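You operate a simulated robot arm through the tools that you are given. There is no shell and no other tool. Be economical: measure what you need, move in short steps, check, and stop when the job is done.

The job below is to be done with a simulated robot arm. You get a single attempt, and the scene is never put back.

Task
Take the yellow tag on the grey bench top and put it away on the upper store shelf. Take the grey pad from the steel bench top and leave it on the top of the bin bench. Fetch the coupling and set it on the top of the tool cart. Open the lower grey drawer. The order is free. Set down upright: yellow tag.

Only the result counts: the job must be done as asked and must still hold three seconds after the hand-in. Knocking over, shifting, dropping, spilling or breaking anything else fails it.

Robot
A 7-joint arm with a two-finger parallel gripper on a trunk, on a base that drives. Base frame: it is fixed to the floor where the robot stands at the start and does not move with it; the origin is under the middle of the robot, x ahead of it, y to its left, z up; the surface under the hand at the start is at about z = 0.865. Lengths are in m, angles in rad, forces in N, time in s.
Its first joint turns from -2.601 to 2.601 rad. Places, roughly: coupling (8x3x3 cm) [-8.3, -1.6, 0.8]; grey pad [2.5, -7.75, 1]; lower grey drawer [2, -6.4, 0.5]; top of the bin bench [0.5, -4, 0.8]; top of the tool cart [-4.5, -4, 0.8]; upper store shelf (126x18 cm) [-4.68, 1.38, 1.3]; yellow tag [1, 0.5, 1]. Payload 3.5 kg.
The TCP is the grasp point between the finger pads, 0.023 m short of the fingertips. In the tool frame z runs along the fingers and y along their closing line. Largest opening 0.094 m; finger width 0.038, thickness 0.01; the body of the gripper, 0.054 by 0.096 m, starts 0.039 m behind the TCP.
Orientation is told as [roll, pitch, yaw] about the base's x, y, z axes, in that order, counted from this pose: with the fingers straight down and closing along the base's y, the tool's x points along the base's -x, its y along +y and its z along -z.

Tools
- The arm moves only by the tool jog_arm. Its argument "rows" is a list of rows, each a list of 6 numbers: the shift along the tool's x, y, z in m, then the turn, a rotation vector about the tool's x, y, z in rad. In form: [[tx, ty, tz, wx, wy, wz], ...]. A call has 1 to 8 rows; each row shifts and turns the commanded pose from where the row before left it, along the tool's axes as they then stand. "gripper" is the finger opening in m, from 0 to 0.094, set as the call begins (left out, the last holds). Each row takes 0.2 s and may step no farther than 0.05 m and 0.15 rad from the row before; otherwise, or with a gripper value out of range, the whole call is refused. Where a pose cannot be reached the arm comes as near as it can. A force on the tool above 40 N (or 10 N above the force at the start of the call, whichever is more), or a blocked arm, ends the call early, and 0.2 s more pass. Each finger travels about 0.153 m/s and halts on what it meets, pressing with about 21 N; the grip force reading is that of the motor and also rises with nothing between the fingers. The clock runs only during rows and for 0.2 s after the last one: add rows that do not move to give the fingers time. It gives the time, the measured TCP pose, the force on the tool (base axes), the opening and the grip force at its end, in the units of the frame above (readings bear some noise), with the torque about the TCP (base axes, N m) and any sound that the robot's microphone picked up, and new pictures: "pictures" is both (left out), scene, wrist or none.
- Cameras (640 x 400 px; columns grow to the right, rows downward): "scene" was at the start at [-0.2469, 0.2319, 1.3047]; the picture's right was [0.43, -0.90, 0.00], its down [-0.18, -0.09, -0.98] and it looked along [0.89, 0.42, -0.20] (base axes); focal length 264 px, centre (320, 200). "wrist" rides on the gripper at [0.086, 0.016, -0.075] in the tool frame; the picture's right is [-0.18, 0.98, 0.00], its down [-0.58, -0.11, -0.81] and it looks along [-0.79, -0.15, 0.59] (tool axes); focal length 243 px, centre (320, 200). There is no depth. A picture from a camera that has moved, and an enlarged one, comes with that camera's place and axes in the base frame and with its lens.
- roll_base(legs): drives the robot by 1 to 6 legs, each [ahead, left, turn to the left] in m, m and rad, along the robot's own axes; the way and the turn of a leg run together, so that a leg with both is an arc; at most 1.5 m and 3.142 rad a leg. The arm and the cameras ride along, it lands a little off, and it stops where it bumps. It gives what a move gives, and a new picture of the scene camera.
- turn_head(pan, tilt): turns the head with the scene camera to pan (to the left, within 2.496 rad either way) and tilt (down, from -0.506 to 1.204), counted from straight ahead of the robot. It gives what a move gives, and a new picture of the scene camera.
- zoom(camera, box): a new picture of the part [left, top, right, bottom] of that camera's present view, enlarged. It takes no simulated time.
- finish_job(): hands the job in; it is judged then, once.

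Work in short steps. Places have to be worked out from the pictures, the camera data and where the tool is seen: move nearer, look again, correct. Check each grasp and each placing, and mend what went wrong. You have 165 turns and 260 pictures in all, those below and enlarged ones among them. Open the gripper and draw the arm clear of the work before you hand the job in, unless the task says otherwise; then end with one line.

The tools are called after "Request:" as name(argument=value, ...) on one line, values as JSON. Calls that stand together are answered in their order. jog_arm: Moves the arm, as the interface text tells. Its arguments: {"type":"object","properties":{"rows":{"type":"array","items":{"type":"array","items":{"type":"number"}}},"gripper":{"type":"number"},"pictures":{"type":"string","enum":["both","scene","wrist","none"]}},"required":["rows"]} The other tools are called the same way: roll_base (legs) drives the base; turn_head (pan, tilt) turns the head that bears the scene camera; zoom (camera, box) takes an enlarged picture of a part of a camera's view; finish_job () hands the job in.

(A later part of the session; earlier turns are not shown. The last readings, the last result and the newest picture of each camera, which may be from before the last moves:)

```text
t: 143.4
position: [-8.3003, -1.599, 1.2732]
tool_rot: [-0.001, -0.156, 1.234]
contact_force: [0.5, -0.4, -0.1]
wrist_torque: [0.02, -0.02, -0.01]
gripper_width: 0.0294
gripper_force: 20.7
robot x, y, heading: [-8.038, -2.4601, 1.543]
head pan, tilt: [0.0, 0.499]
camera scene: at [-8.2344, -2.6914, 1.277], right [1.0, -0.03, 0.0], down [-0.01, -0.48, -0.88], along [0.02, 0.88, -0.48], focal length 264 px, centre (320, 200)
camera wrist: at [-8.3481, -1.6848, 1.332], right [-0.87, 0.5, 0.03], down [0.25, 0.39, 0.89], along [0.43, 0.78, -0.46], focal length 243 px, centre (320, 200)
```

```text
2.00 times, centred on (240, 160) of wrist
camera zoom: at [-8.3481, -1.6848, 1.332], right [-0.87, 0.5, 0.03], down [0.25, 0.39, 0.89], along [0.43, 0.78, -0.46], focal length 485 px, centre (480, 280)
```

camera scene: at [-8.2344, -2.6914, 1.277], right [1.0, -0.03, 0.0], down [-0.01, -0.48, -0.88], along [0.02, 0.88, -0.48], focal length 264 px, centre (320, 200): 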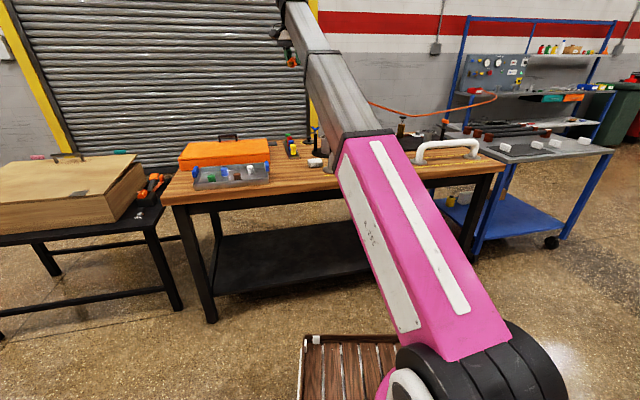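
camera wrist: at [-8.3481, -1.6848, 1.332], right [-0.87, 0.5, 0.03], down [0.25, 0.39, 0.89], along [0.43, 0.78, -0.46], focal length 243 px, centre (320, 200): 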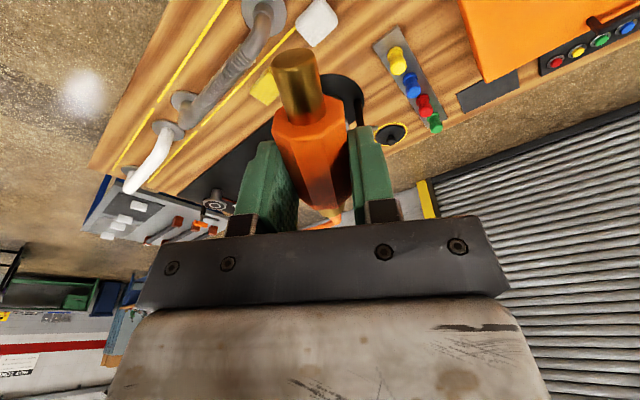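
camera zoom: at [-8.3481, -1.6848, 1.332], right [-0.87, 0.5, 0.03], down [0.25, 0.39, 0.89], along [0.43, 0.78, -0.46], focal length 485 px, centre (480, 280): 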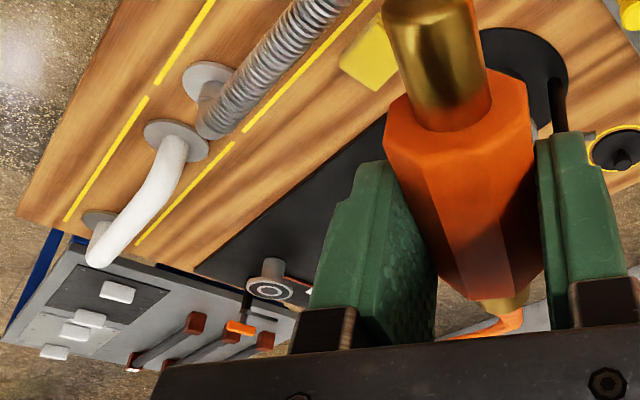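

The hose hangs free above all items. I back south 0.7 m and watch the pull.

Request:
roll_base(legs=[[-0.7, 0, 0]])

```text
t: 147.1
position: [-8.317, -2.2738, 1.2727]
tool_rot: [-0.003, -0.157, 1.23]
contact_force: [-0.7, 0.2, -0.6]
wrist_torque: [0.02, -0.02, -0.03]
gripper_width: 0.0291
gripper_force: 20.3
robot x, y, heading: [-8.0563, -3.1349, 1.541]
head pan, tilt: [0.0, 0.499]
camera scene: at [-8.2529, -3.3666, 1.277], right [1.0, -0.03, 0.0], down [-0.01, -0.48, -0.88], along [0.02, 0.88, -0.48], focal length 264 px, centre (320, 200)
```

scene: 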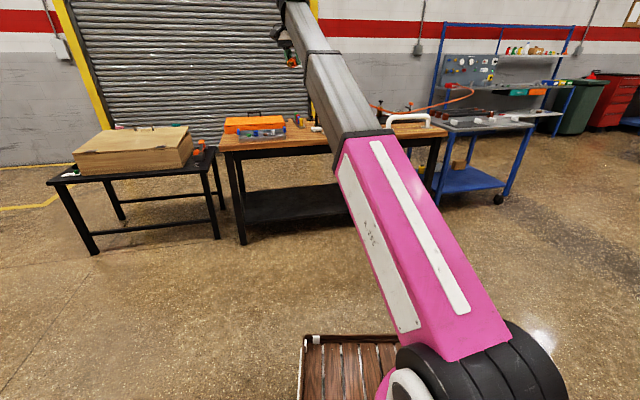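

Request:
zoom(camera="scene", box=[300, 60, 520, 198])

Request:
turn_head(pan=-1.2, tilt=0.2)

```text
2.90 times, centred on (410, 129) of scene
camera zoom: at [-8.2529, -3.3666, 1.277], right [1.0, -0.03, 0.0], down [-0.01, -0.48, -0.88], along [0.02, 0.88, -0.48], focal length 764 px, centre (59, 406)
```

zoom: 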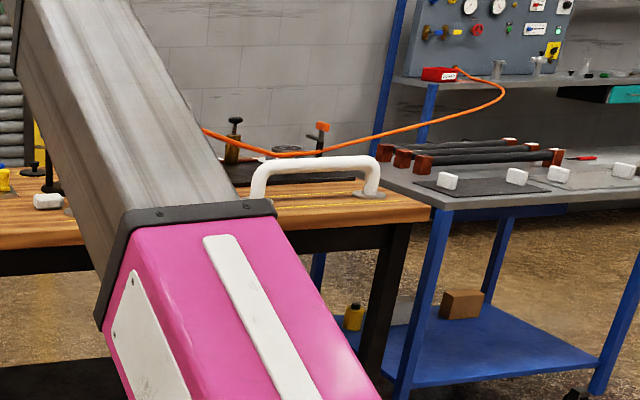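

```text
t: 148.5
position: [-8.3164, -2.2731, 1.2724]
tool_rot: [-0.001, -0.155, 1.232]
contact_force: [0.3, -1.4, -0.5]
wrist_torque: [0.01, 0.03, -0.01]
gripper_width: 0.0294
gripper_force: 21.2
robot x, y, heading: [-8.0517, -3.1348, 1.543]
head pan, tilt: [-1.201, 0.201]
camera scene: at [-8.1676, -3.4262, 1.3046], right [0.34, -0.94, 0.0], down [-0.19, -0.07, -0.98], along [0.92, 0.33, -0.2], focal length 264 px, centre (320, 200)
```

scene: 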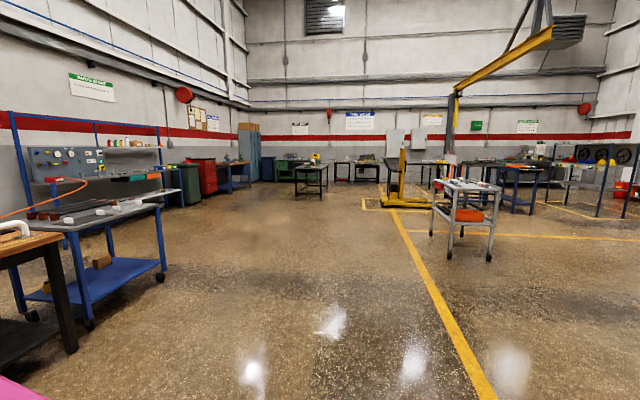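

The hose's low point passes close over the white handle. I raise the hand to ~1.42 for margin and recheck.

Request:
jog_arm(rows=[[-0.008, 0, -0.042, 0, -0.04, 0], [-0.008, 0, -0.042, 0, -0.04, 0], [-0.009, 0, -0.042, 0, -0.04, 0], [-0.009, 0, -0.03, 0, -0.04, 0], [0, 0, 0, 0, 0, 0]], pictures="none")

Request:
turn_head(pan=-0.5, tilt=0.3)

Request:
zoom(camera="scene", box=[140, 80, 400, 242])

```text
t: 149.7
position: [-8.3184, -2.269, 1.4324]
tool_rot: [-0.002, -0.317, 1.233]
contact_force: [0.4, 0.0, -1.7]
wrist_torque: [-0.01, -0.02, 0.03]
gripper_width: 0.0291
gripper_force: 20.7
robot x, y, heading: [-8.0541, -3.1346, 1.544]
head pan, tilt: [-1.201, 0.201]
```

```text
t: 150.8
position: [-8.3175, -2.2706, 1.4311]
tool_rot: [-0.002, -0.314, 1.233]
contact_force: [0.7, 0.0, -1.4]
wrist_torque: [-0.01, 0.0, -0.02]
gripper_width: 0.0296
gripper_force: 20.6
robot x, y, heading: [-8.0536, -3.1339, 1.545]
head pan, tilt: [-0.499, 0.3]
camera scene: at [-8.2084, -3.3769, 1.2954], right [0.86, -0.5, 0.0], down [-0.15, -0.26, -0.96], along [0.48, 0.83, -0.3], focal length 264 px, centre (320, 200)
```

scene: 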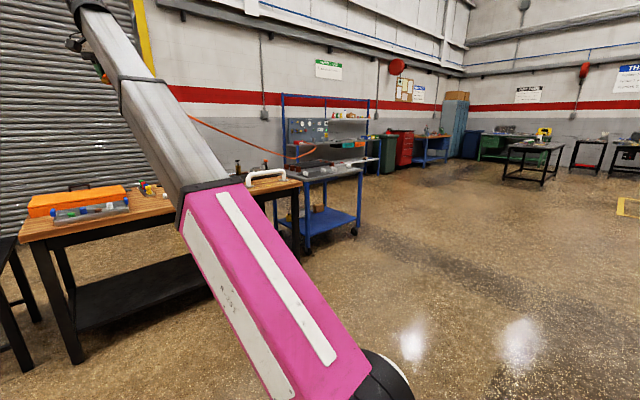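

```text
2.46 times, centred on (270, 161) of scene
camera zoom: at [-8.2084, -3.3769, 1.2954], right [0.86, -0.5, 0.0], down [-0.15, -0.26, -0.96], along [0.48, 0.83, -0.3], focal length 649 px, centre (443, 296)
```

zoom: 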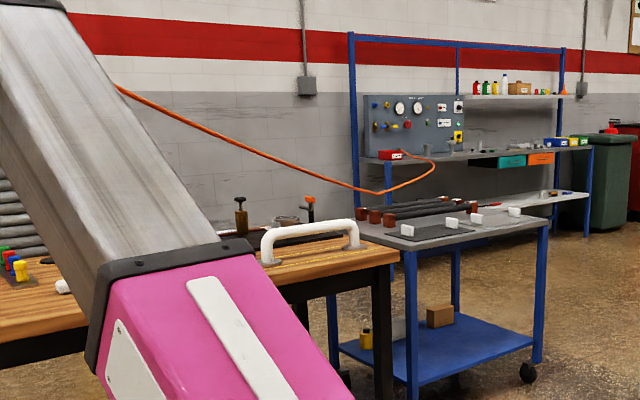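

The hose hangs with slack over the gap between benches. I move further south to take up slack so it stays above everything, watching the force.

Request:
roll_base(legs=[[-0.5, 0, 0]])

Request:
zoom(camera="scene", box=[140, 80, 400, 242])

```text
t: 153.7
position: [-8.3379, -2.7751, 1.4315]
tool_rot: [-0.002, -0.314, 1.243]
contact_force: [-0.8, -0.1, -1.5]
wrist_torque: [0.02, -0.01, -0.01]
gripper_width: 0.0295
gripper_force: 21.0
robot x, y, heading: [-8.0686, -3.6356, 1.555]
head pan, tilt: [-0.499, 0.3]
camera scene: at [-8.2173, -3.8811, 1.2954], right [0.87, -0.49, 0.0], down [-0.15, -0.26, -0.96], along [0.47, 0.83, -0.3], focal length 264 px, centre (320, 200)
```

scene: 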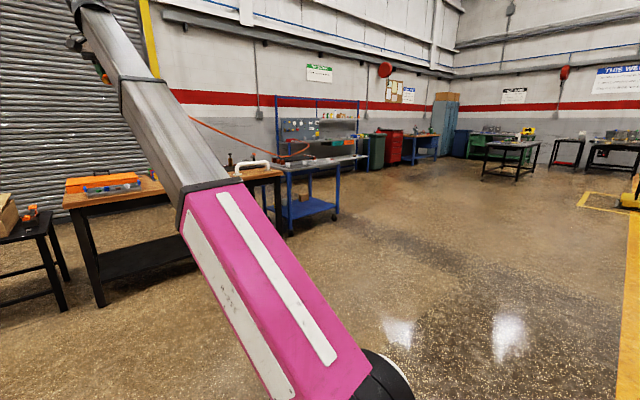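

```text
2.46 times, centred on (270, 161) of scene
camera zoom: at [-8.2173, -3.8811, 1.2954], right [0.87, -0.49, 0.0], down [-0.15, -0.26, -0.96], along [0.47, 0.83, -0.3], focal length 649 px, centre (443, 296)
```

zoom: 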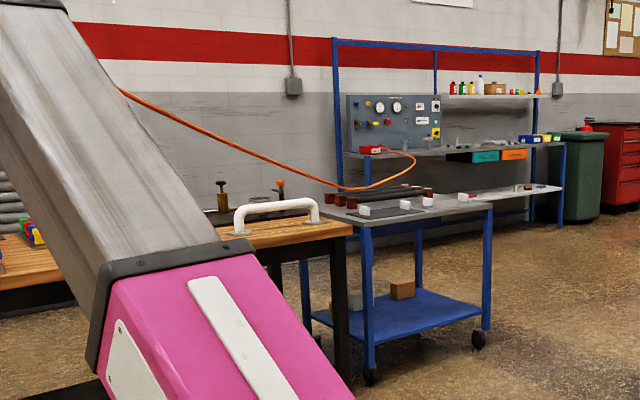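

The hose low point is only slightly above the bar ends on the blue bench. I raise the hand another ~0.17 m, with more tilt, before sweeping east.

Request:
jog_arm(rows=[[-0.014, 0, -0.036, 0, -0.06, 0], [-0.015, 0, -0.036, 0, -0.06, 0], [-0.017, 0, -0.035, 0, -0.06, 0], [-0.019, 0, -0.034, 0, -0.06, 0], [-0.02, 0, -0.034, 0, -0.06, 0], [0, 0, 0, 0, 0, 0]], pictures="none")

Request:
zoom(camera="scene", box=[140, 80, 400, 242])

```text
t: 155.1
position: [-8.3381, -2.771, 1.6283]
tool_rot: [-0.002, -0.617, 1.244]
contact_force: [-0.2, 0.1, -1.1]
wrist_torque: [-0.02, 0.02, -0.01]
gripper_width: 0.0296
gripper_force: 20.9
robot x, y, heading: [-8.0649, -3.6359, 1.552]
head pan, tilt: [-0.499, 0.3]
```

```text
2.46 times, centred on (270, 161) of scene
camera zoom: at [-8.2173, -3.8811, 1.2954], right [0.87, -0.49, 0.0], down [-0.15, -0.26, -0.96], along [0.47, 0.83, -0.3], focal length 649 px, centre (443, 296)
```

zoom: 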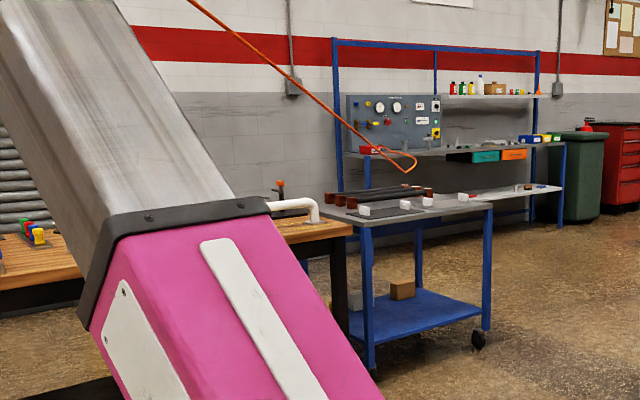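

Now the hose rises well above everything. I move diagonally SE to keep it taut while passing the blue bench, then check.

Request:
roll_base(legs=[[-0.6, -0.8, 0]])

Request:
turn_head(pan=-1.3, tilt=0.2)

```text
t: 160.3
position: [-7.5485, -3.3793, 1.6276]
tool_rot: [-0.001, -0.615, 1.241]
contact_force: [-0.6, -0.1, -1.0]
wrist_torque: [0.0, 0.02, -0.01]
gripper_width: 0.0293
gripper_force: 20.8
robot x, y, heading: [-7.2791, -4.2465, 1.547]
head pan, tilt: [-0.499, 0.3]
camera scene: at [-7.4307, -4.4889, 1.2954], right [0.87, -0.5, 0.0], down [-0.15, -0.26, -0.96], along [0.47, 0.83, -0.3], focal length 264 px, centre (320, 200)
```

scene: 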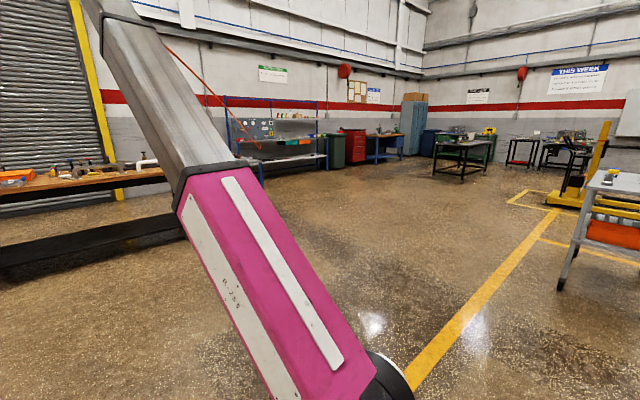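

```text
t: 161.4
position: [-7.548, -3.3784, 1.6278]
tool_rot: [-0.002, -0.613, 1.242]
contact_force: [0.3, -0.1, -1.5]
wrist_torque: [0.03, 0.03, 0.0]
gripper_width: 0.0296
gripper_force: 20.8
robot x, y, heading: [-7.2784, -4.2477, 1.551]
head pan, tilt: [-1.3, 0.201]
camera scene: at [-7.3869, -4.5469, 1.3046], right [0.25, -0.97, 0.0], down [-0.19, -0.05, -0.98], along [0.95, 0.24, -0.2], focal length 264 px, centre (320, 200)
```

scene: 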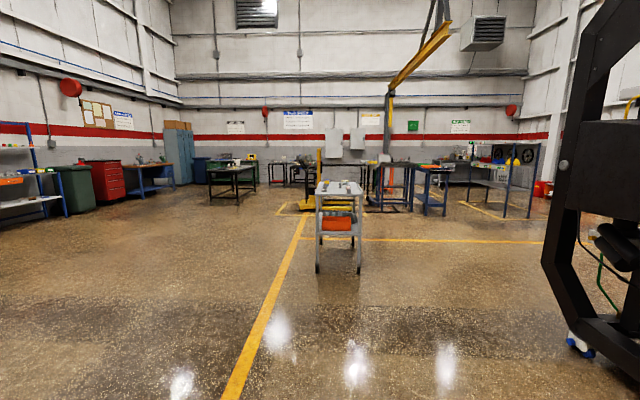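

The cart is ahead, its west end at x≈-4.87, y -3.9…-4.3. Zoom to see its top.

Request:
zoom(camera="scene", box=[280, 160, 400, 235])

Request:
roll_base(legs=[[0, -0.9, 0]])

```text
5.33 times, centred on (340, 198) of scene
camera zoom: at [-7.3869, -4.5469, 1.3046], right [0.25, -0.97, 0.0], down [-0.19, -0.05, -0.98], along [0.95, 0.24, -0.2], focal length 1406 px, centre (213, 213)
```

zoom: 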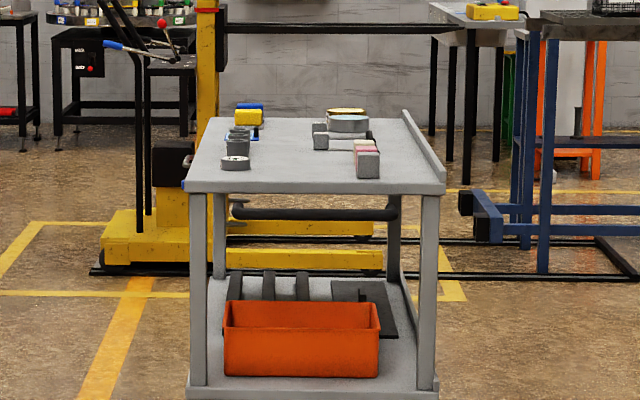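

```text
t: 166.1
position: [-6.675, -3.3954, 1.6273]
tool_rot: [-0.001, -0.615, 1.251]
contact_force: [0.4, 0.0, -1.2]
wrist_torque: [0.02, 0.0, -0.01]
gripper_width: 0.0296
gripper_force: 21.2
robot x, y, heading: [-6.3951, -4.2605, 1.561]
head pan, tilt: [-1.3, 0.201]
camera scene: at [-6.5, -4.5614, 1.3046], right [0.26, -0.97, 0.0], down [-0.19, -0.05, -0.98], along [0.95, 0.25, -0.2], focal length 264 px, centre (320, 200)
```

scene: 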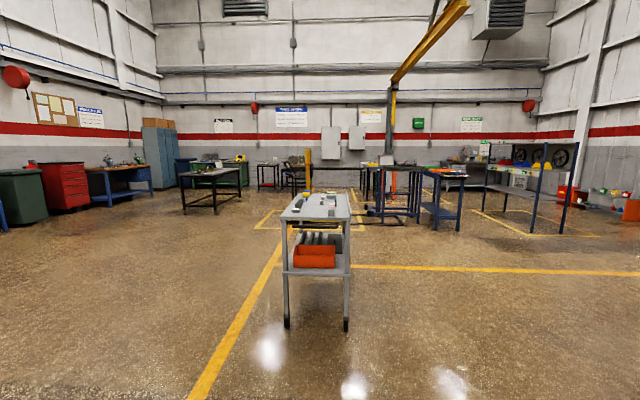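

The cart's west end is free for ~15 cm. I'll come from the south side facing north so the hose leaves northward. Move south and east, below the cart, in two short legs.

Request:
roll_base(legs=[[-0.4, -0.6, 0], [-0.28, -0.3, 0]])

Request:
turn_head(pan=-0.9, tilt=0.4)

Request:
turn_head(pan=-2.2, tilt=0.5)

```text
t: 172.1
position: [-5.7871, -4.0873, 1.6266]
tool_rot: [-0.002, -0.613, 1.242]
contact_force: [0.3, 0.5, -1.1]
wrist_torque: [0.01, 0.0, 0.01]
gripper_width: 0.0295
gripper_force: 21.1
robot x, y, heading: [-5.5157, -4.9491, 1.549]
head pan, tilt: [-1.3, 0.201]
camera scene: at [-5.6219, -5.2558, 1.3046], right [0.25, -0.97, 0.0], down [-0.19, -0.05, -0.98], along [0.95, 0.24, -0.2], focal length 264 px, centre (320, 200)
```

scene: 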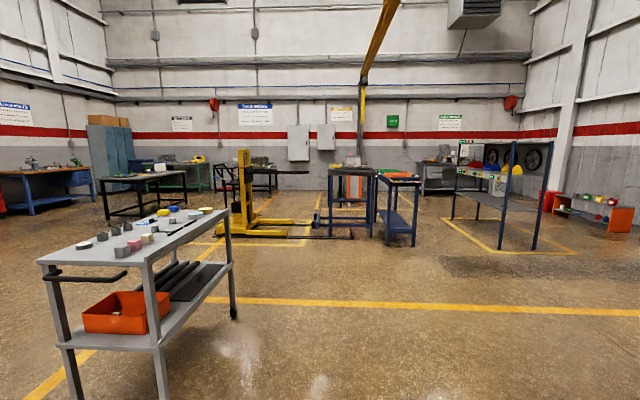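

```text
t: 173.0
position: [-5.7868, -4.0881, 1.6274]
tool_rot: [-0.001, -0.612, 1.243]
contact_force: [0.4, 0.4, -1.0]
wrist_torque: [-0.03, -0.04, 0.02]
gripper_width: 0.0294
gripper_force: 21.0
robot x, y, heading: [-5.5138, -4.9531, 1.551]
head pan, tilt: [-0.901, 0.4]
camera scene: at [-5.6384, -5.223, 1.2861], right [0.61, -0.8, 0.0], down [-0.31, -0.24, -0.92], along [0.73, 0.56, -0.39], focal length 264 px, centre (320, 200)
```

scene: 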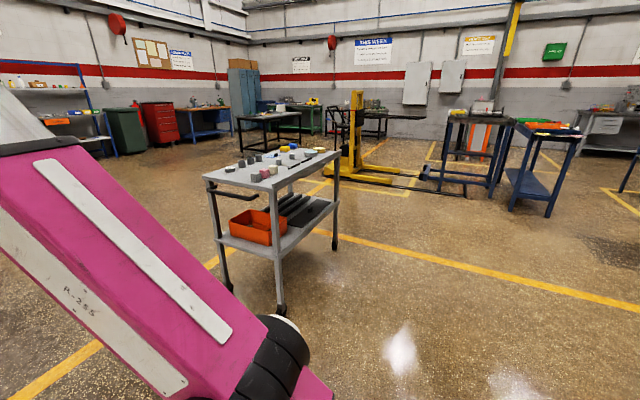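

```text
t: 174.5
position: [-5.7865, -4.0869, 1.6272]
tool_rot: [-0.002, -0.614, 1.241]
contact_force: [-0.6, 0.2, -1.6]
wrist_torque: [0.0, -0.02, 0.04]
gripper_width: 0.0294
gripper_force: 21.0
robot x, y, heading: [-5.5163, -4.9547, 1.556]
head pan, tilt: [-2.201, 0.499]
camera scene: at [-5.6395, -5.334, 1.277], right [-0.6, -0.8, 0.0], down [-0.38, 0.29, -0.88], along [0.7, -0.53, -0.48], focal length 264 px, centre (320, 200)
```

scene: 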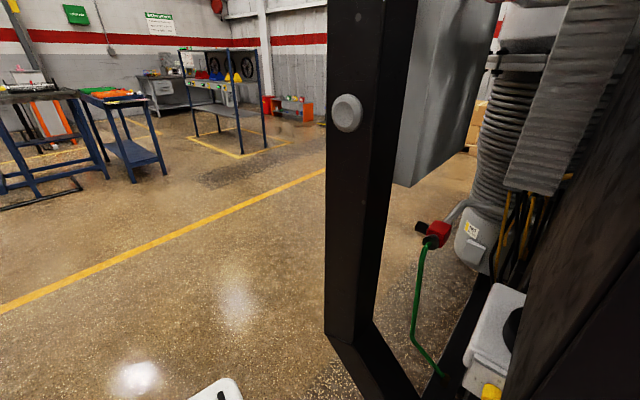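

Clear floor; machine post ~1 m behind. Now zoom on the cart top for the free spot.

Request:
turn_head(pan=-0.8, tilt=0.3)

Request:
zoom(camera="scene", box=[170, 130, 330, 230])

```text
t: 176.0
position: [-5.7858, -4.0888, 1.6273]
tool_rot: [-0.001, -0.613, 1.242]
contact_force: [0.4, -0.1, -0.9]
wrist_torque: [-0.02, 0.01, -0.01]
gripper_width: 0.0294
gripper_force: 20.8
robot x, y, heading: [-5.5155, -4.9542, 1.555]
head pan, tilt: [-0.799, 0.3]
camera scene: at [-5.644, -5.2153, 1.2954], right [0.68, -0.73, 0.0], down [-0.22, -0.2, -0.96], along [0.7, 0.65, -0.3], focal length 264 px, centre (320, 200)
```

scene: 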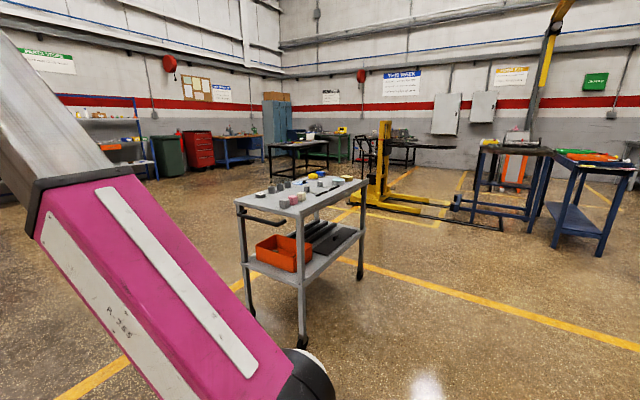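

```text
4.00 times, centred on (250, 180) of scene
camera zoom: at [-5.644, -5.2153, 1.2954], right [0.68, -0.73, 0.0], down [-0.22, -0.2, -0.96], along [0.7, 0.65, -0.3], focal length 1054 px, centre (600, 280)
```

zoom: 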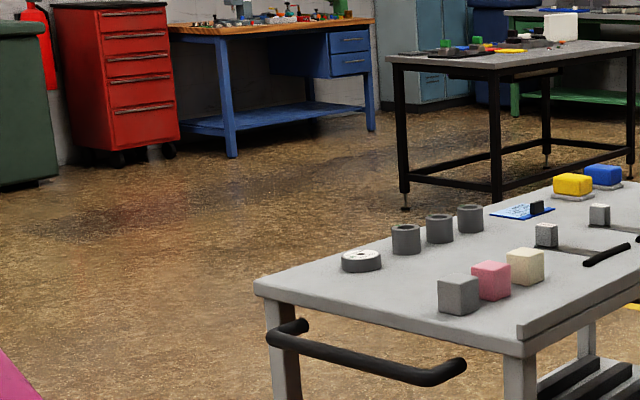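

Free lane on the cart between the cylinders and the cubes; I aim for coupling at ≈(-4.80,-3.98), axis north–south. Strafe right 0.97 m with the hand high.

Request:
roll_base(legs=[[0.05, -0.97, 0]])

Request:
turn_head(pan=0.0, tilt=0.55)

Request:
zoom(camera="wrist", box=[0, 0, 640, 400])

```text
t: 181.0
position: [-4.8278, -4.0528, 1.6271]
tool_rot: [-0.002, -0.614, 1.255]
contact_force: [-0.3, -0.8, -0.5]
wrist_torque: [-0.01, 0.01, -0.01]
gripper_width: 0.0291
gripper_force: 20.6
robot x, y, heading: [-4.5456, -4.9137, 1.563]
head pan, tilt: [-0.799, 0.3]
camera scene: at [-4.6729, -5.1787, 1.2954], right [0.69, -0.72, 0.0], down [-0.21, -0.2, -0.96], along [0.69, 0.66, -0.3], focal length 264 px, centre (320, 200)
```

scene: 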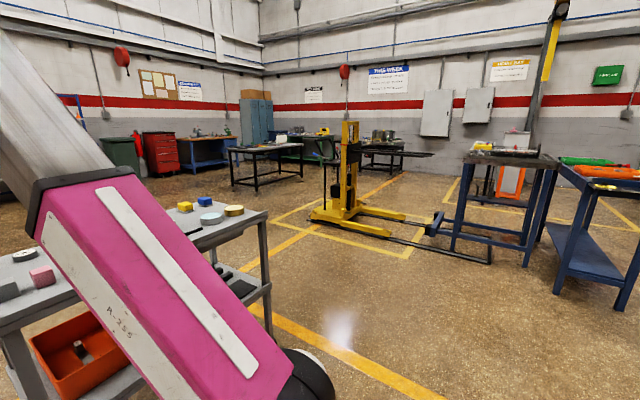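

```text
t: 182.2
position: [-4.8268, -4.0519, 1.6268]
tool_rot: [-0.001, -0.614, 1.255]
contact_force: [-0.7, 0.1, -2.3]
wrist_torque: [-0.04, -0.01, 0.01]
gripper_width: 0.0293
gripper_force: 20.8
robot x, y, heading: [-4.5451, -4.9208, 1.563]
head pan, tilt: [0.0, 0.55]
camera scene: at [-4.7396, -5.1536, 1.2724], right [1.0, -0.01, 0.0], down [0.0, -0.52, -0.85], along [0.01, 0.85, -0.52], focal length 264 px, centre (320, 200)
```

scene: 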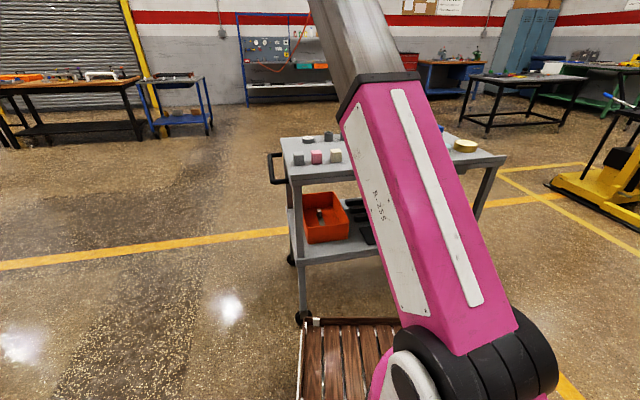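

```text
1.00 times, centred on (320, 200) of wrist (not enlarged: the box is as wide or as high as the picture)
camera zoom: at [-4.8797, -4.1561, 1.6366], right [-0.89, 0.45, 0.1], down [0.11, -0.02, 0.99], along [0.45, 0.89, -0.03], focal length 243 px, centre (320, 200)
```

zoom: 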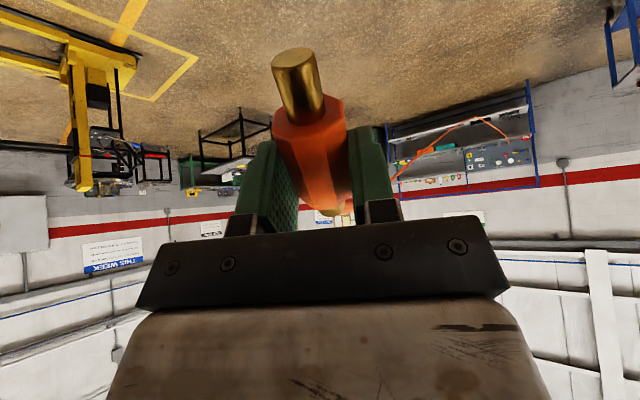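

Triangulating the cubes gives a cart top at z≈0.846 and a free lane around (-4.84,-4.05). I lower and level the hand to z≈1.24 first.

Request:
jog_arm(rows=[[0.0277, 0, 0.0392, 0, 0.08, 0], [0.0244, 0, 0.0413, 0, 0.08, 0], [0.021, 0, 0.0431, 0, 0.08, 0], [0.0175, 0, 0.0447, 0, 0.08, 0], [0.0139, 0, 0.0459, 0, 0.08, 0], [0.0102, 0, 0.0469, 0, 0.08, 0], [0.0064, 0, 0.0476, 0, 0.08, 0], [0.0026, 0, 0.0479, 0, 0.054, 0]], pictures="wrist")

```text
t: 184.0
position: [-4.8291, -4.0449, 1.2317]
tool_rot: [0.013, -0.022, 1.253]
contact_force: [-0.4, -0.1, 0.2]
wrist_torque: [0.03, 0.01, 0.03]
gripper_width: 0.0295
gripper_force: 21.5
out of reach, approached as far as the arm can: row 7, 8
robot x, y, heading: [-4.5455, -4.9137, 1.564]
head pan, tilt: [0.0, 0.55]
camera wrist: at [-4.8719, -4.1242, 1.3042], right [-0.88, 0.48, 0.02], down [0.29, 0.5, 0.82], along [0.39, 0.72, -0.58], focal length 243 px, centre (320, 200)
```

wrist: 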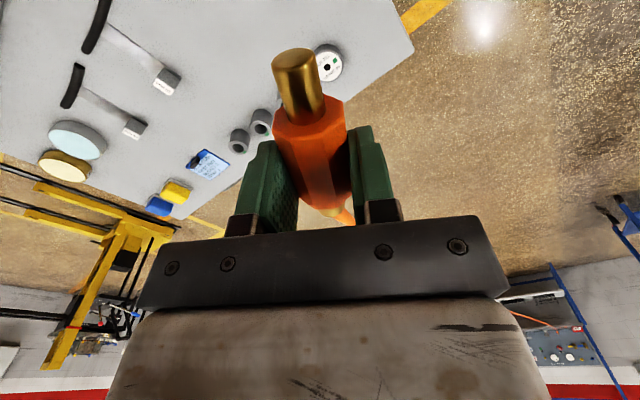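

Consistent: tape at (-4.785,-3.93), NW corner (-4.93,-3.89). Continue down to ~1.0 and turn the hand left by 0.35.

Request:
jog_arm(rows=[[0.0085, 0.0098, 0.045, 0, 0.02, 0], [0, 0, 0.048, 0, 0, 0], [0, 0, 0.048, 0, 0, 0], [0, 0, 0.045, 0, 0, 0], [0, 0, 0.03, 0, 0, -0.12], [0, 0, 0.03, 0, 0, -0.12], [0, 0, 0.03, 0, 0, -0.12], [0, 0, 0, 0, 0, 0]], pictures="wrist")

```text
t: 185.8
position: [-4.8432, -4.051, 0.9564]
tool_rot: [0.005, 0.018, 1.613]
contact_force: [1.1, 1.1, -1.5]
wrist_torque: [0.04, 0.0, -0.03]
gripper_width: 0.0293
gripper_force: 20.9
robot x, y, heading: [-4.5499, -4.9165, 1.559]
head pan, tilt: [0.0, 0.55]
camera wrist: at [-4.8558, -4.137, 1.0306], right [-0.99, 0.14, 0.0], down [0.09, 0.6, 0.8], along [0.11, 0.79, -0.61], focal length 243 px, centre (320, 200)
```

wrist: 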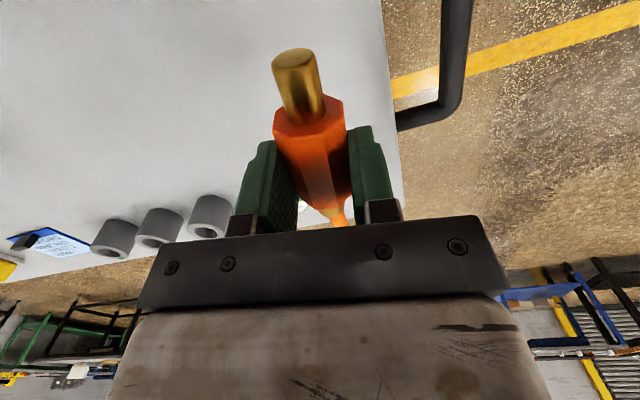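

Margins look good. Nudge 1 cm inward/north and lower to ~0.885.

Request:
jog_arm(rows=[[-0.012, -0.01, 0.03, 0, 0, 0], [0, 0, 0.03, 0, -0.018, 0], [0, 0, 0.01, 0, 0, 0], [0, 0, 0, 0, 0, 0]], pictures="wrist")

```text
t: 186.8
position: [-4.8343, -4.038, 0.8869]
tool_rot: [0.005, 0.0, 1.612]
contact_force: [-0.2, 0.4, -1.1]
wrist_torque: [0.03, 0.04, 0.0]
gripper_width: 0.0291
gripper_force: 21.0
robot x, y, heading: [-4.5477, -4.9206, 1.566]
head pan, tilt: [0.0, 0.55]
camera wrist: at [-4.8469, -4.1256, 0.9605], right [-0.99, 0.14, 0.01], down [0.09, 0.59, 0.81], along [0.11, 0.8, -0.59], focal length 243 px, centre (320, 200)
```

wrist: 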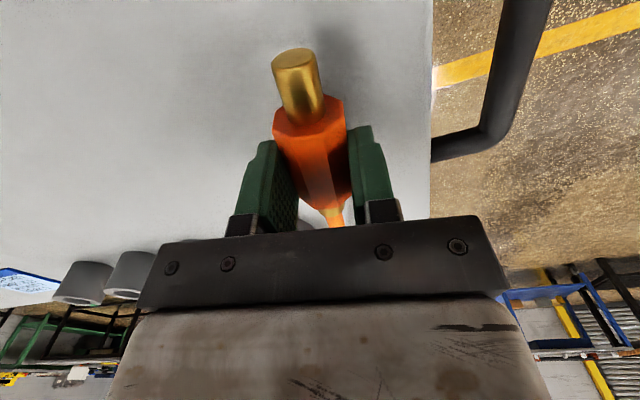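

Lower in 4–5 mm steps until contact.

Request:
jog_arm(rows=[[0, 0, 0.005, 0, 0, 0], [0, 0, 0.005, 0, 0, 0], [0, 0, 0.004, 0, 0, 0], [0, 0, 0, 0, 0, 0]], pictures="none")

```text
t: 187.8
position: [-4.8353, -4.0395, 0.8736]
tool_rot: [0.006, -0.001, 1.614]
contact_force: [-4.1, 2.0, 20.4]
wrist_torque: [0.01, 0.06, -0.02]
gripper_width: 0.0299
gripper_force: 20.8
robot x, y, heading: [-4.5458, -4.9152, 1.57]
head pan, tilt: [0.0, 0.55]
```

Contact (20 N up). Ease 1 mm and open.

Request:
jog_arm(rows=[[0, 0, -0.001, 0, 0, 0], [0, 0, 0, 0, 0, 0], [0, 0, 0, 0, 0, 0]], gripper=0.056, pictures="wrist")

```text
t: 188.6
position: [-4.8352, -4.0382, 0.8745]
tool_rot: [0.005, 0.001, 1.612]
contact_force: [-0.3, 0.0, 0.0]
wrist_torque: [0.01, 0.0, 0.0]
gripper_width: 0.056
gripper_force: 0.1
robot x, y, heading: [-4.548, -4.9178, 1.561]
head pan, tilt: [0.0, 0.55]
camera wrist: at [-4.847, -4.1261, 0.9476], right [-0.99, 0.14, 0.0], down [0.09, 0.59, 0.81], along [0.11, 0.8, -0.59], focal length 243 px, centre (320, 200)
```

wrist: 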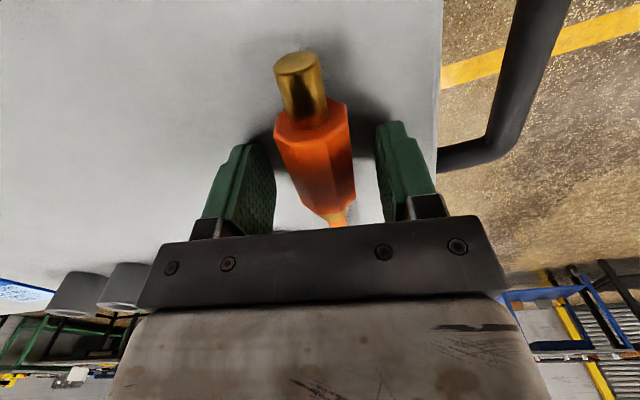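

It rests on the cart. Raise the hand and check again.

Request:
jog_arm(rows=[[0, 0, -0.03, 0, 0, 0], [0, 0, -0.04, 0, 0, 0], [0, 0, -0.03, 0, 0, 0.1], [0, 0, -0.03, 0, 0, 0.12], [0, 0, -0.04, 0, 0, 0.13], [0, 0, -0.04, 0, 0, 0], [0, 0, 0, 0, 0, 0]], pictures="both")

```text
t: 190.2
position: [-4.8296, -4.0367, 1.0858]
tool_rot: [0.005, 0.001, 1.262]
contact_force: [-0.3, 0.6, -0.6]
wrist_torque: [-0.01, 0.02, 0.01]
gripper_width: 0.0561
gripper_force: 0.1
robot x, y, heading: [-4.5442, -4.9172, 1.569]
head pan, tilt: [0.0, 0.55]
camera scene: at [-4.7396, -5.1536, 1.2724], right [1.0, -0.01, 0.0], down [0.0, -0.52, -0.85], along [0.01, 0.85, -0.52], focal length 264 px, centre (320, 200)
camera wrist: at [-4.873, -4.1146, 1.1587], right [-0.88, 0.47, 0.0], down [0.28, 0.52, 0.8], along [0.38, 0.71, -0.59], focal length 243 px, centre (320, 200)
```

scene: 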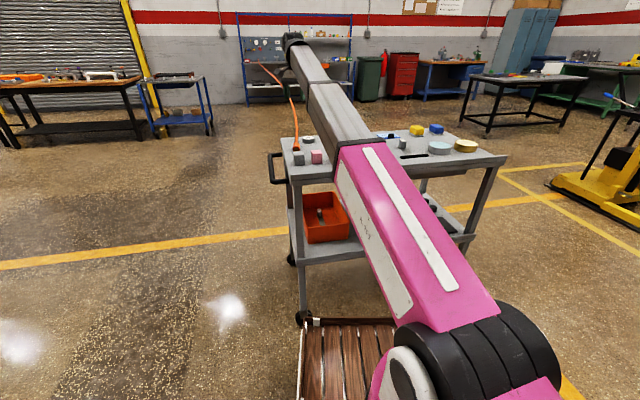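
wrist: 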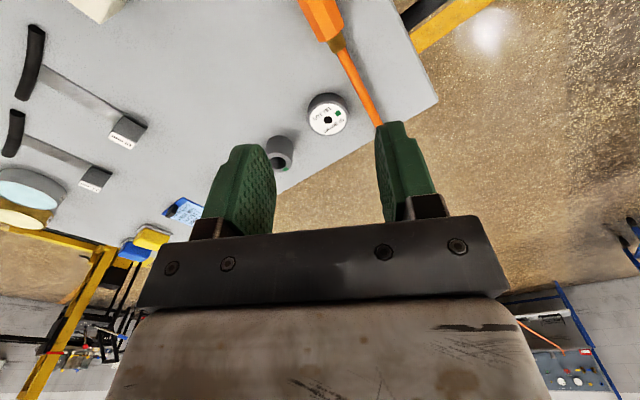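

The coupling lies on the cart, hose leading off north. Now raise the hand, turn east in place and look at the way ahead.

Request:
jog_arm(rows=[[0, 0, -0.045, 0, 0, 0], [0, 0, -0.045, 0, 0, 0], [0, 0, -0.03, 0, 0, 0], [0, 0, 0, 0, 0, 0]], pictures="none")

Request:
roll_base(legs=[[-0.1, 0, 0], [0, 0, -1.56]])

Request:
turn_head(pan=-0.4, tilt=0.1)

```text
t: 191.2
position: [-4.8335, -4.0376, 1.2034]
tool_rot: [0.006, 0.001, 1.263]
contact_force: [0.5, 0.1, 0.1]
wrist_torque: [-0.01, -0.03, 0.01]
gripper_width: 0.0557
gripper_force: 0.0
robot x, y, heading: [-4.548, -4.9163, 1.563]
head pan, tilt: [0.0, 0.55]
```

```text
t: 196.3
position: [-3.6537, -4.7805, 1.2034]
tool_rot: [0.005, 0.001, -0.364]
contact_force: [-0.1, -0.9, -0.3]
wrist_torque: [-0.01, 0.01, 0.01]
gripper_width: 0.056
gripper_force: 0.1
robot x, y, heading: [-4.5476, -5.0161, -0.063]
head pan, tilt: [0.0, 0.55]
camera scene: at [-4.7766, -4.8093, 1.2724], right [-0.06, -1.0, 0.0], down [-0.52, 0.03, -0.85], along [0.85, -0.05, -0.52], focal length 264 px, centre (320, 200)
```

scene: 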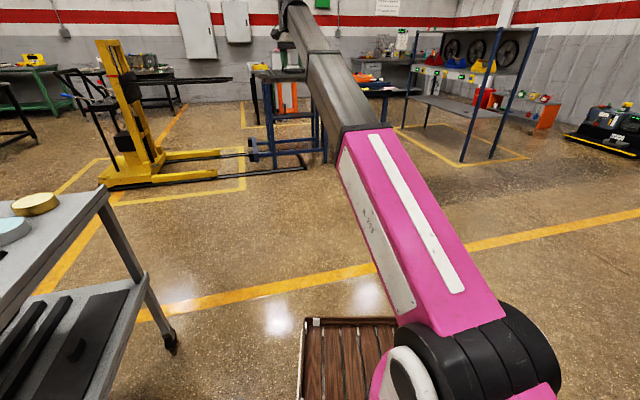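

```text
t: 197.2
position: [-3.6537, -4.7789, 1.2039]
tool_rot: [0.005, 0.001, -0.362]
contact_force: [-0.1, 0.9, 0.4]
wrist_torque: [-0.02, 0.02, -0.03]
gripper_width: 0.056
gripper_force: 0.0
robot x, y, heading: [-4.5461, -5.0152, -0.061]
head pan, tilt: [-0.4, 0.099]
camera scene: at [-4.7838, -4.8447, 1.3139], right [-0.45, -0.9, 0.0], down [-0.09, 0.04, -0.99], along [0.89, -0.44, -0.1], focal length 264 px, centre (320, 200)
```

scene: 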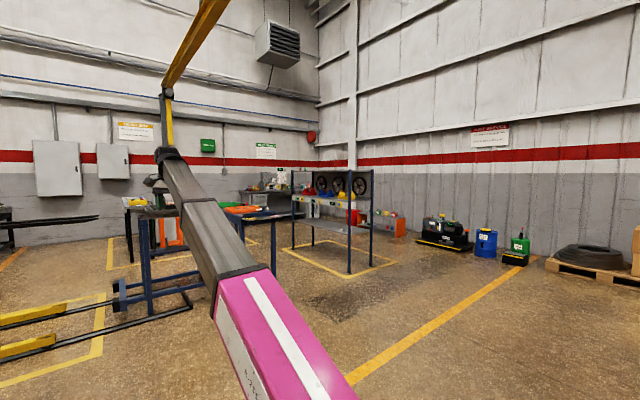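

I zoom into this view to understand the layout to the east (bin bench, steel bench, drawers).

Request:
zoom(camera="scene", box=[100, 150, 420, 350])

Request:
zoom(camera="scene", box=[200, 160, 320, 235])

```text
2.00 times, centred on (260, 250) of scene
camera zoom: at [-4.7838, -4.8447, 1.3139], right [-0.45, -0.9, 0.0], down [-0.09, 0.04, -0.99], along [0.89, -0.44, -0.1], focal length 527 px, centre (440, 100)
```

zoom: 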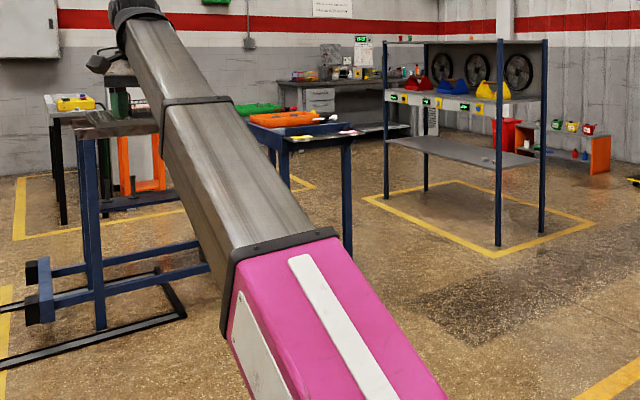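

```text
5.33 times, centred on (260, 198) of scene
camera zoom: at [-4.7838, -4.8447, 1.3139], right [-0.45, -0.9, 0.0], down [-0.09, 0.04, -0.99], along [0.89, -0.44, -0.1], focal length 1406 px, centre (640, 213)
```

zoom: 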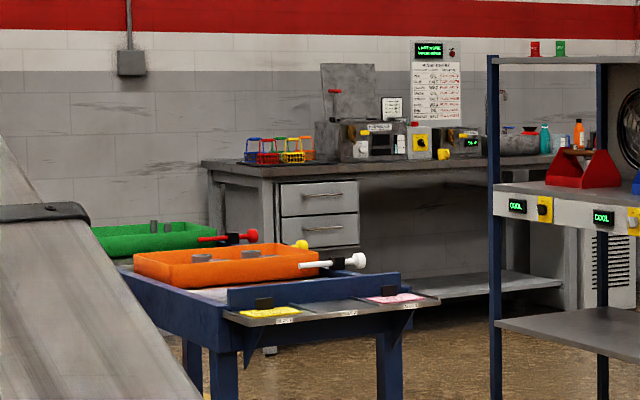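

The steel bench with two grey drawers stands at the east wall beyond the wheel rack. I'll pass south of the rack: first east a bit, then south-east.

Request:
roll_base(legs=[[0.9, -0.1, 0], [0.4, -1.2, 0], [0.3, -1.1, 0]])

Request:
turn_head(pan=0.3, tilt=0.15)

```text
t: 213.4
position: [-2.2348, -7.3049, 1.2019]
tool_rot: [0.004, 0.001, -0.377]
contact_force: [-0.2, -0.5, -0.2]
wrist_torque: [-0.02, -0.01, -0.02]
gripper_width: 0.0558
gripper_force: 0.0
robot x, y, heading: [-3.1323, -7.5303, -0.08]
head pan, tilt: [-0.4, 0.099]
camera scene: at [-3.3665, -7.3559, 1.314], right [-0.46, -0.89, 0.0], down [-0.09, 0.05, -1.0], along [0.88, -0.46, -0.1], focal length 264 px, centre (320, 200)
```

scene: 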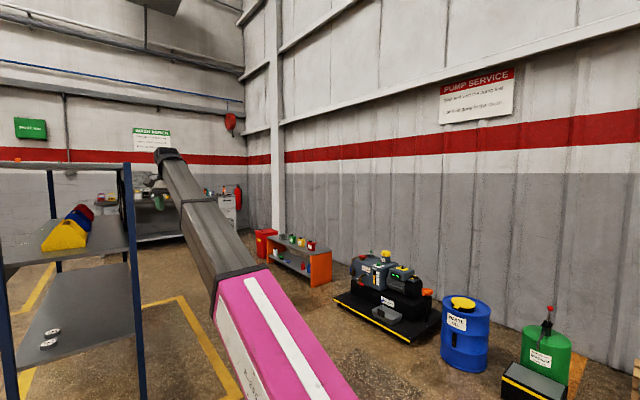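

```text
t: 214.5
position: [-2.2354, -7.3064, 1.2029]
tool_rot: [0.006, 0.002, -0.376]
contact_force: [-0.4, -0.2, -0.3]
wrist_torque: [-0.02, 0.05, 0.04]
gripper_width: 0.056
gripper_force: 0.1
robot x, y, heading: [-3.1357, -7.5304, -0.076]
head pan, tilt: [0.3, 0.15]
camera scene: at [-3.3579, -7.2932, 1.3094], right [0.22, -0.98, 0.0], down [-0.15, -0.03, -0.99], along [0.96, 0.22, -0.15], focal length 264 px, centre (320, 200)
```

scene: 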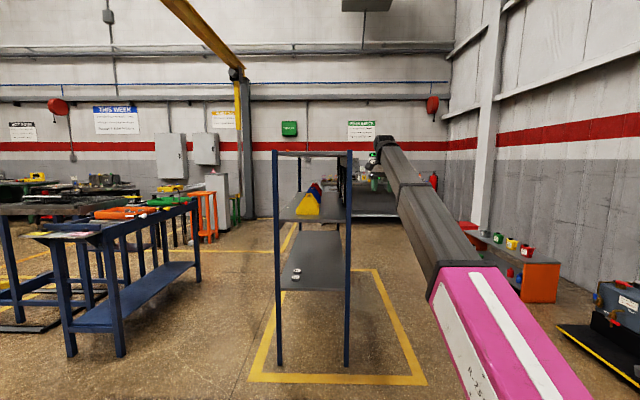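

Corridor between rack (y≈-7.12) and pump/orange shelf (y≈-8.6) — I take its centre at y≈-7.87 and go east.

Request:
roll_base(legs=[[0, -0.35, 0.08], [1.5, 0, 0], [1.3, 0, 0]])

Request:
turn_head(pan=0.15, tilt=0.25)

```text
t: 230.0
position: [0.534, -7.5277, 1.2045]
tool_rot: [0.006, 0.003, -0.269]
contact_force: [-0.8, 0.2, -0.1]
wrist_torque: [-0.01, 0.05, 0.01]
gripper_width: 0.0557
gripper_force: 0.1
robot x, y, heading: [-0.3333, -7.8497, 0.032]
head pan, tilt: [0.3, 0.15]
camera scene: at [-0.5843, -7.6348, 1.3093], right [0.33, -0.95, 0.0], down [-0.14, -0.05, -0.99], along [0.93, 0.32, -0.15], focal length 264 px, centre (320, 200)
```

scene: 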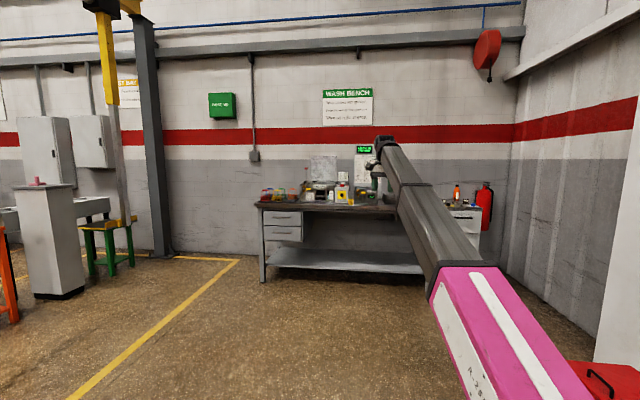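

```text
t: 230.7
position: [0.5329, -7.5273, 1.2031]
tool_rot: [0.004, 0.002, -0.269]
contact_force: [0.3, -0.5, -0.3]
wrist_torque: [0.0, 0.0, -0.04]
gripper_width: 0.0559
gripper_force: 0.1
robot x, y, heading: [-0.3367, -7.8476, 0.031]
head pan, tilt: [0.15, 0.25]
camera scene: at [-0.5801, -7.6481, 1.3001], right [0.18, -0.98, 0.0], down [-0.24, -0.04, -0.97], along [0.95, 0.18, -0.25], focal length 264 px, centre (320, 200)
```

scene: 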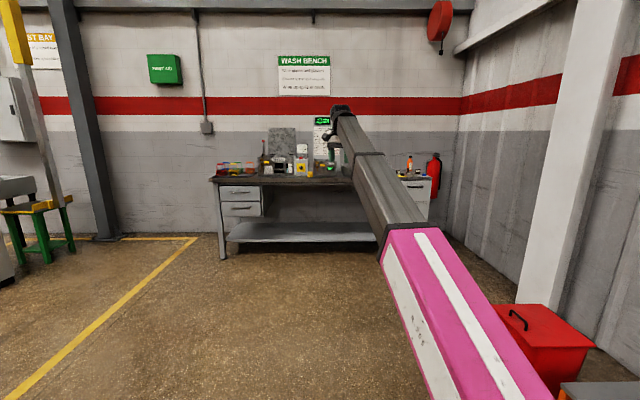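

Steel (wash) bench is ahead at x≈1.75. Zoom on its top to find the pad and sign.

Request:
zoom(camera="scene", box=[200, 50, 360, 150])

Request:
zoom(camera="scene", box=[200, 120, 450, 276])

```text
4.00 times, centred on (280, 100) of scene
camera zoom: at [-0.5801, -7.6481, 1.3001], right [0.18, -0.98, 0.0], down [-0.24, -0.04, -0.97], along [0.95, 0.18, -0.25], focal length 1054 px, centre (480, 600)
```

zoom: 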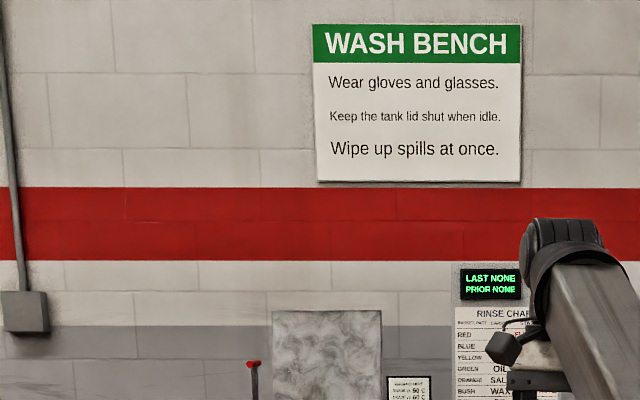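

```text
2.56 times, centred on (325, 198) of scene
camera zoom: at [-0.5801, -7.6481, 1.3001], right [0.18, -0.98, 0.0], down [-0.24, -0.04, -0.97], along [0.95, 0.18, -0.25], focal length 675 px, centre (307, 205)
```

zoom: 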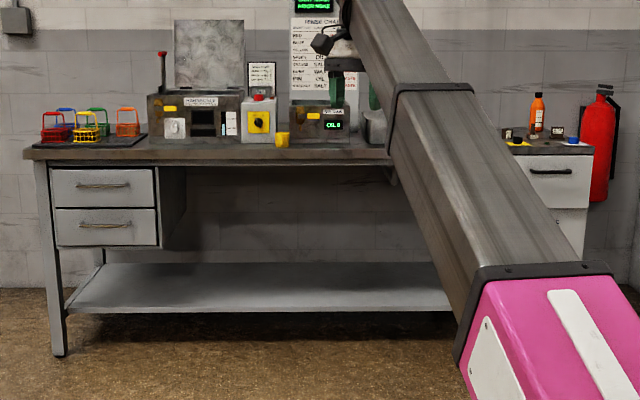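

The pad must be near the right half of the bench. I drive nearer and look with the arm out of the sightline.

Request:
roll_base(legs=[[0.8, 0.9, 0]])

Request:
turn_head(pan=-0.35, tilt=0.3)

Request:
zoom(camera="wrist", box=[0, 0, 640, 400])

```text
t: 236.9
position: [1.297, -6.522, 1.2025]
tool_rot: [0.005, 0.002, -0.234]
contact_force: [-0.1, 0.0, 0.7]
wrist_torque: [0.01, -0.02, 0.05]
gripper_width: 0.0558
gripper_force: 0.0
robot x, y, heading: [0.4413, -6.8706, 0.071]
head pan, tilt: [0.15, 0.25]
camera scene: at [0.1885, -6.6826, 1.3001], right [0.22, -0.98, 0.0], down [-0.24, -0.05, -0.97], along [0.95, 0.21, -0.25], focal length 264 px, centre (320, 200)
```

scene: 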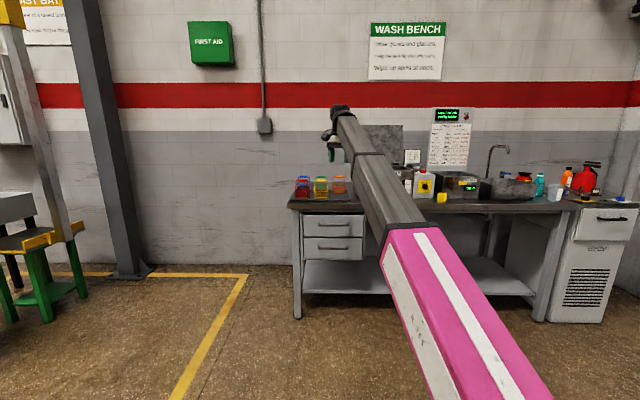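

```text
t: 237.9
position: [1.2968, -6.5226, 1.2028]
tool_rot: [0.006, 0.002, -0.234]
contact_force: [-0.6, 0.2, 0.6]
wrist_torque: [-0.01, -0.01, -0.02]
gripper_width: 0.0559
gripper_force: 0.0
robot x, y, heading: [0.4404, -6.871, 0.066]
head pan, tilt: [-0.351, 0.3]
camera scene: at [0.187, -6.7288, 1.2954], right [-0.28, -0.96, 0.0], down [-0.28, 0.08, -0.96], along [0.92, -0.27, -0.3], focal length 264 px, centre (320, 200)
```

scene: 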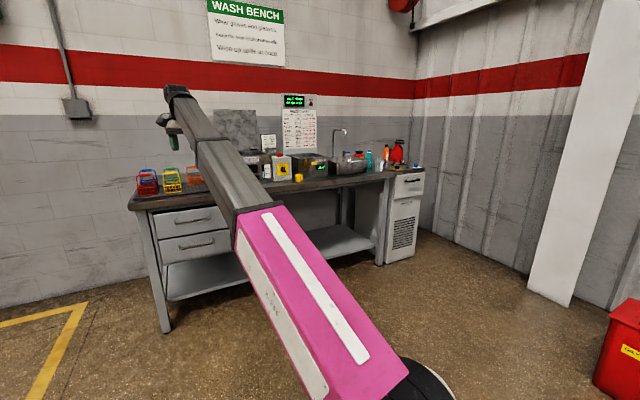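

```text
1.00 times, centred on (320, 200) of wrist (not enlarged: the box is as wide or as high as the picture)
camera zoom: at [1.2155, -6.4868, 1.2766], right [0.41, 0.91, 0.0], down [0.54, -0.24, 0.8], along [0.74, -0.32, -0.59], focal length 243 px, centre (320, 200)
```

zoom: 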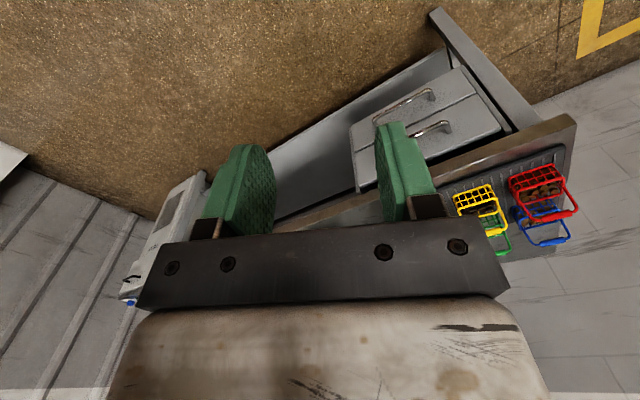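

Request:
zoom(camera="scene", box=[240, 110, 440, 235])

```text
3.20 times, centred on (340, 172) of scene
camera zoom: at [0.187, -6.7288, 1.2954], right [-0.28, -0.96, 0.0], down [-0.28, 0.08, -0.96], along [0.92, -0.27, -0.3], focal length 844 px, centre (256, 288)
```

zoom: 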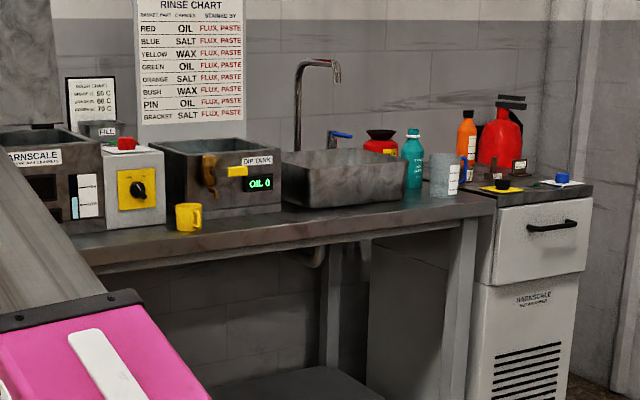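

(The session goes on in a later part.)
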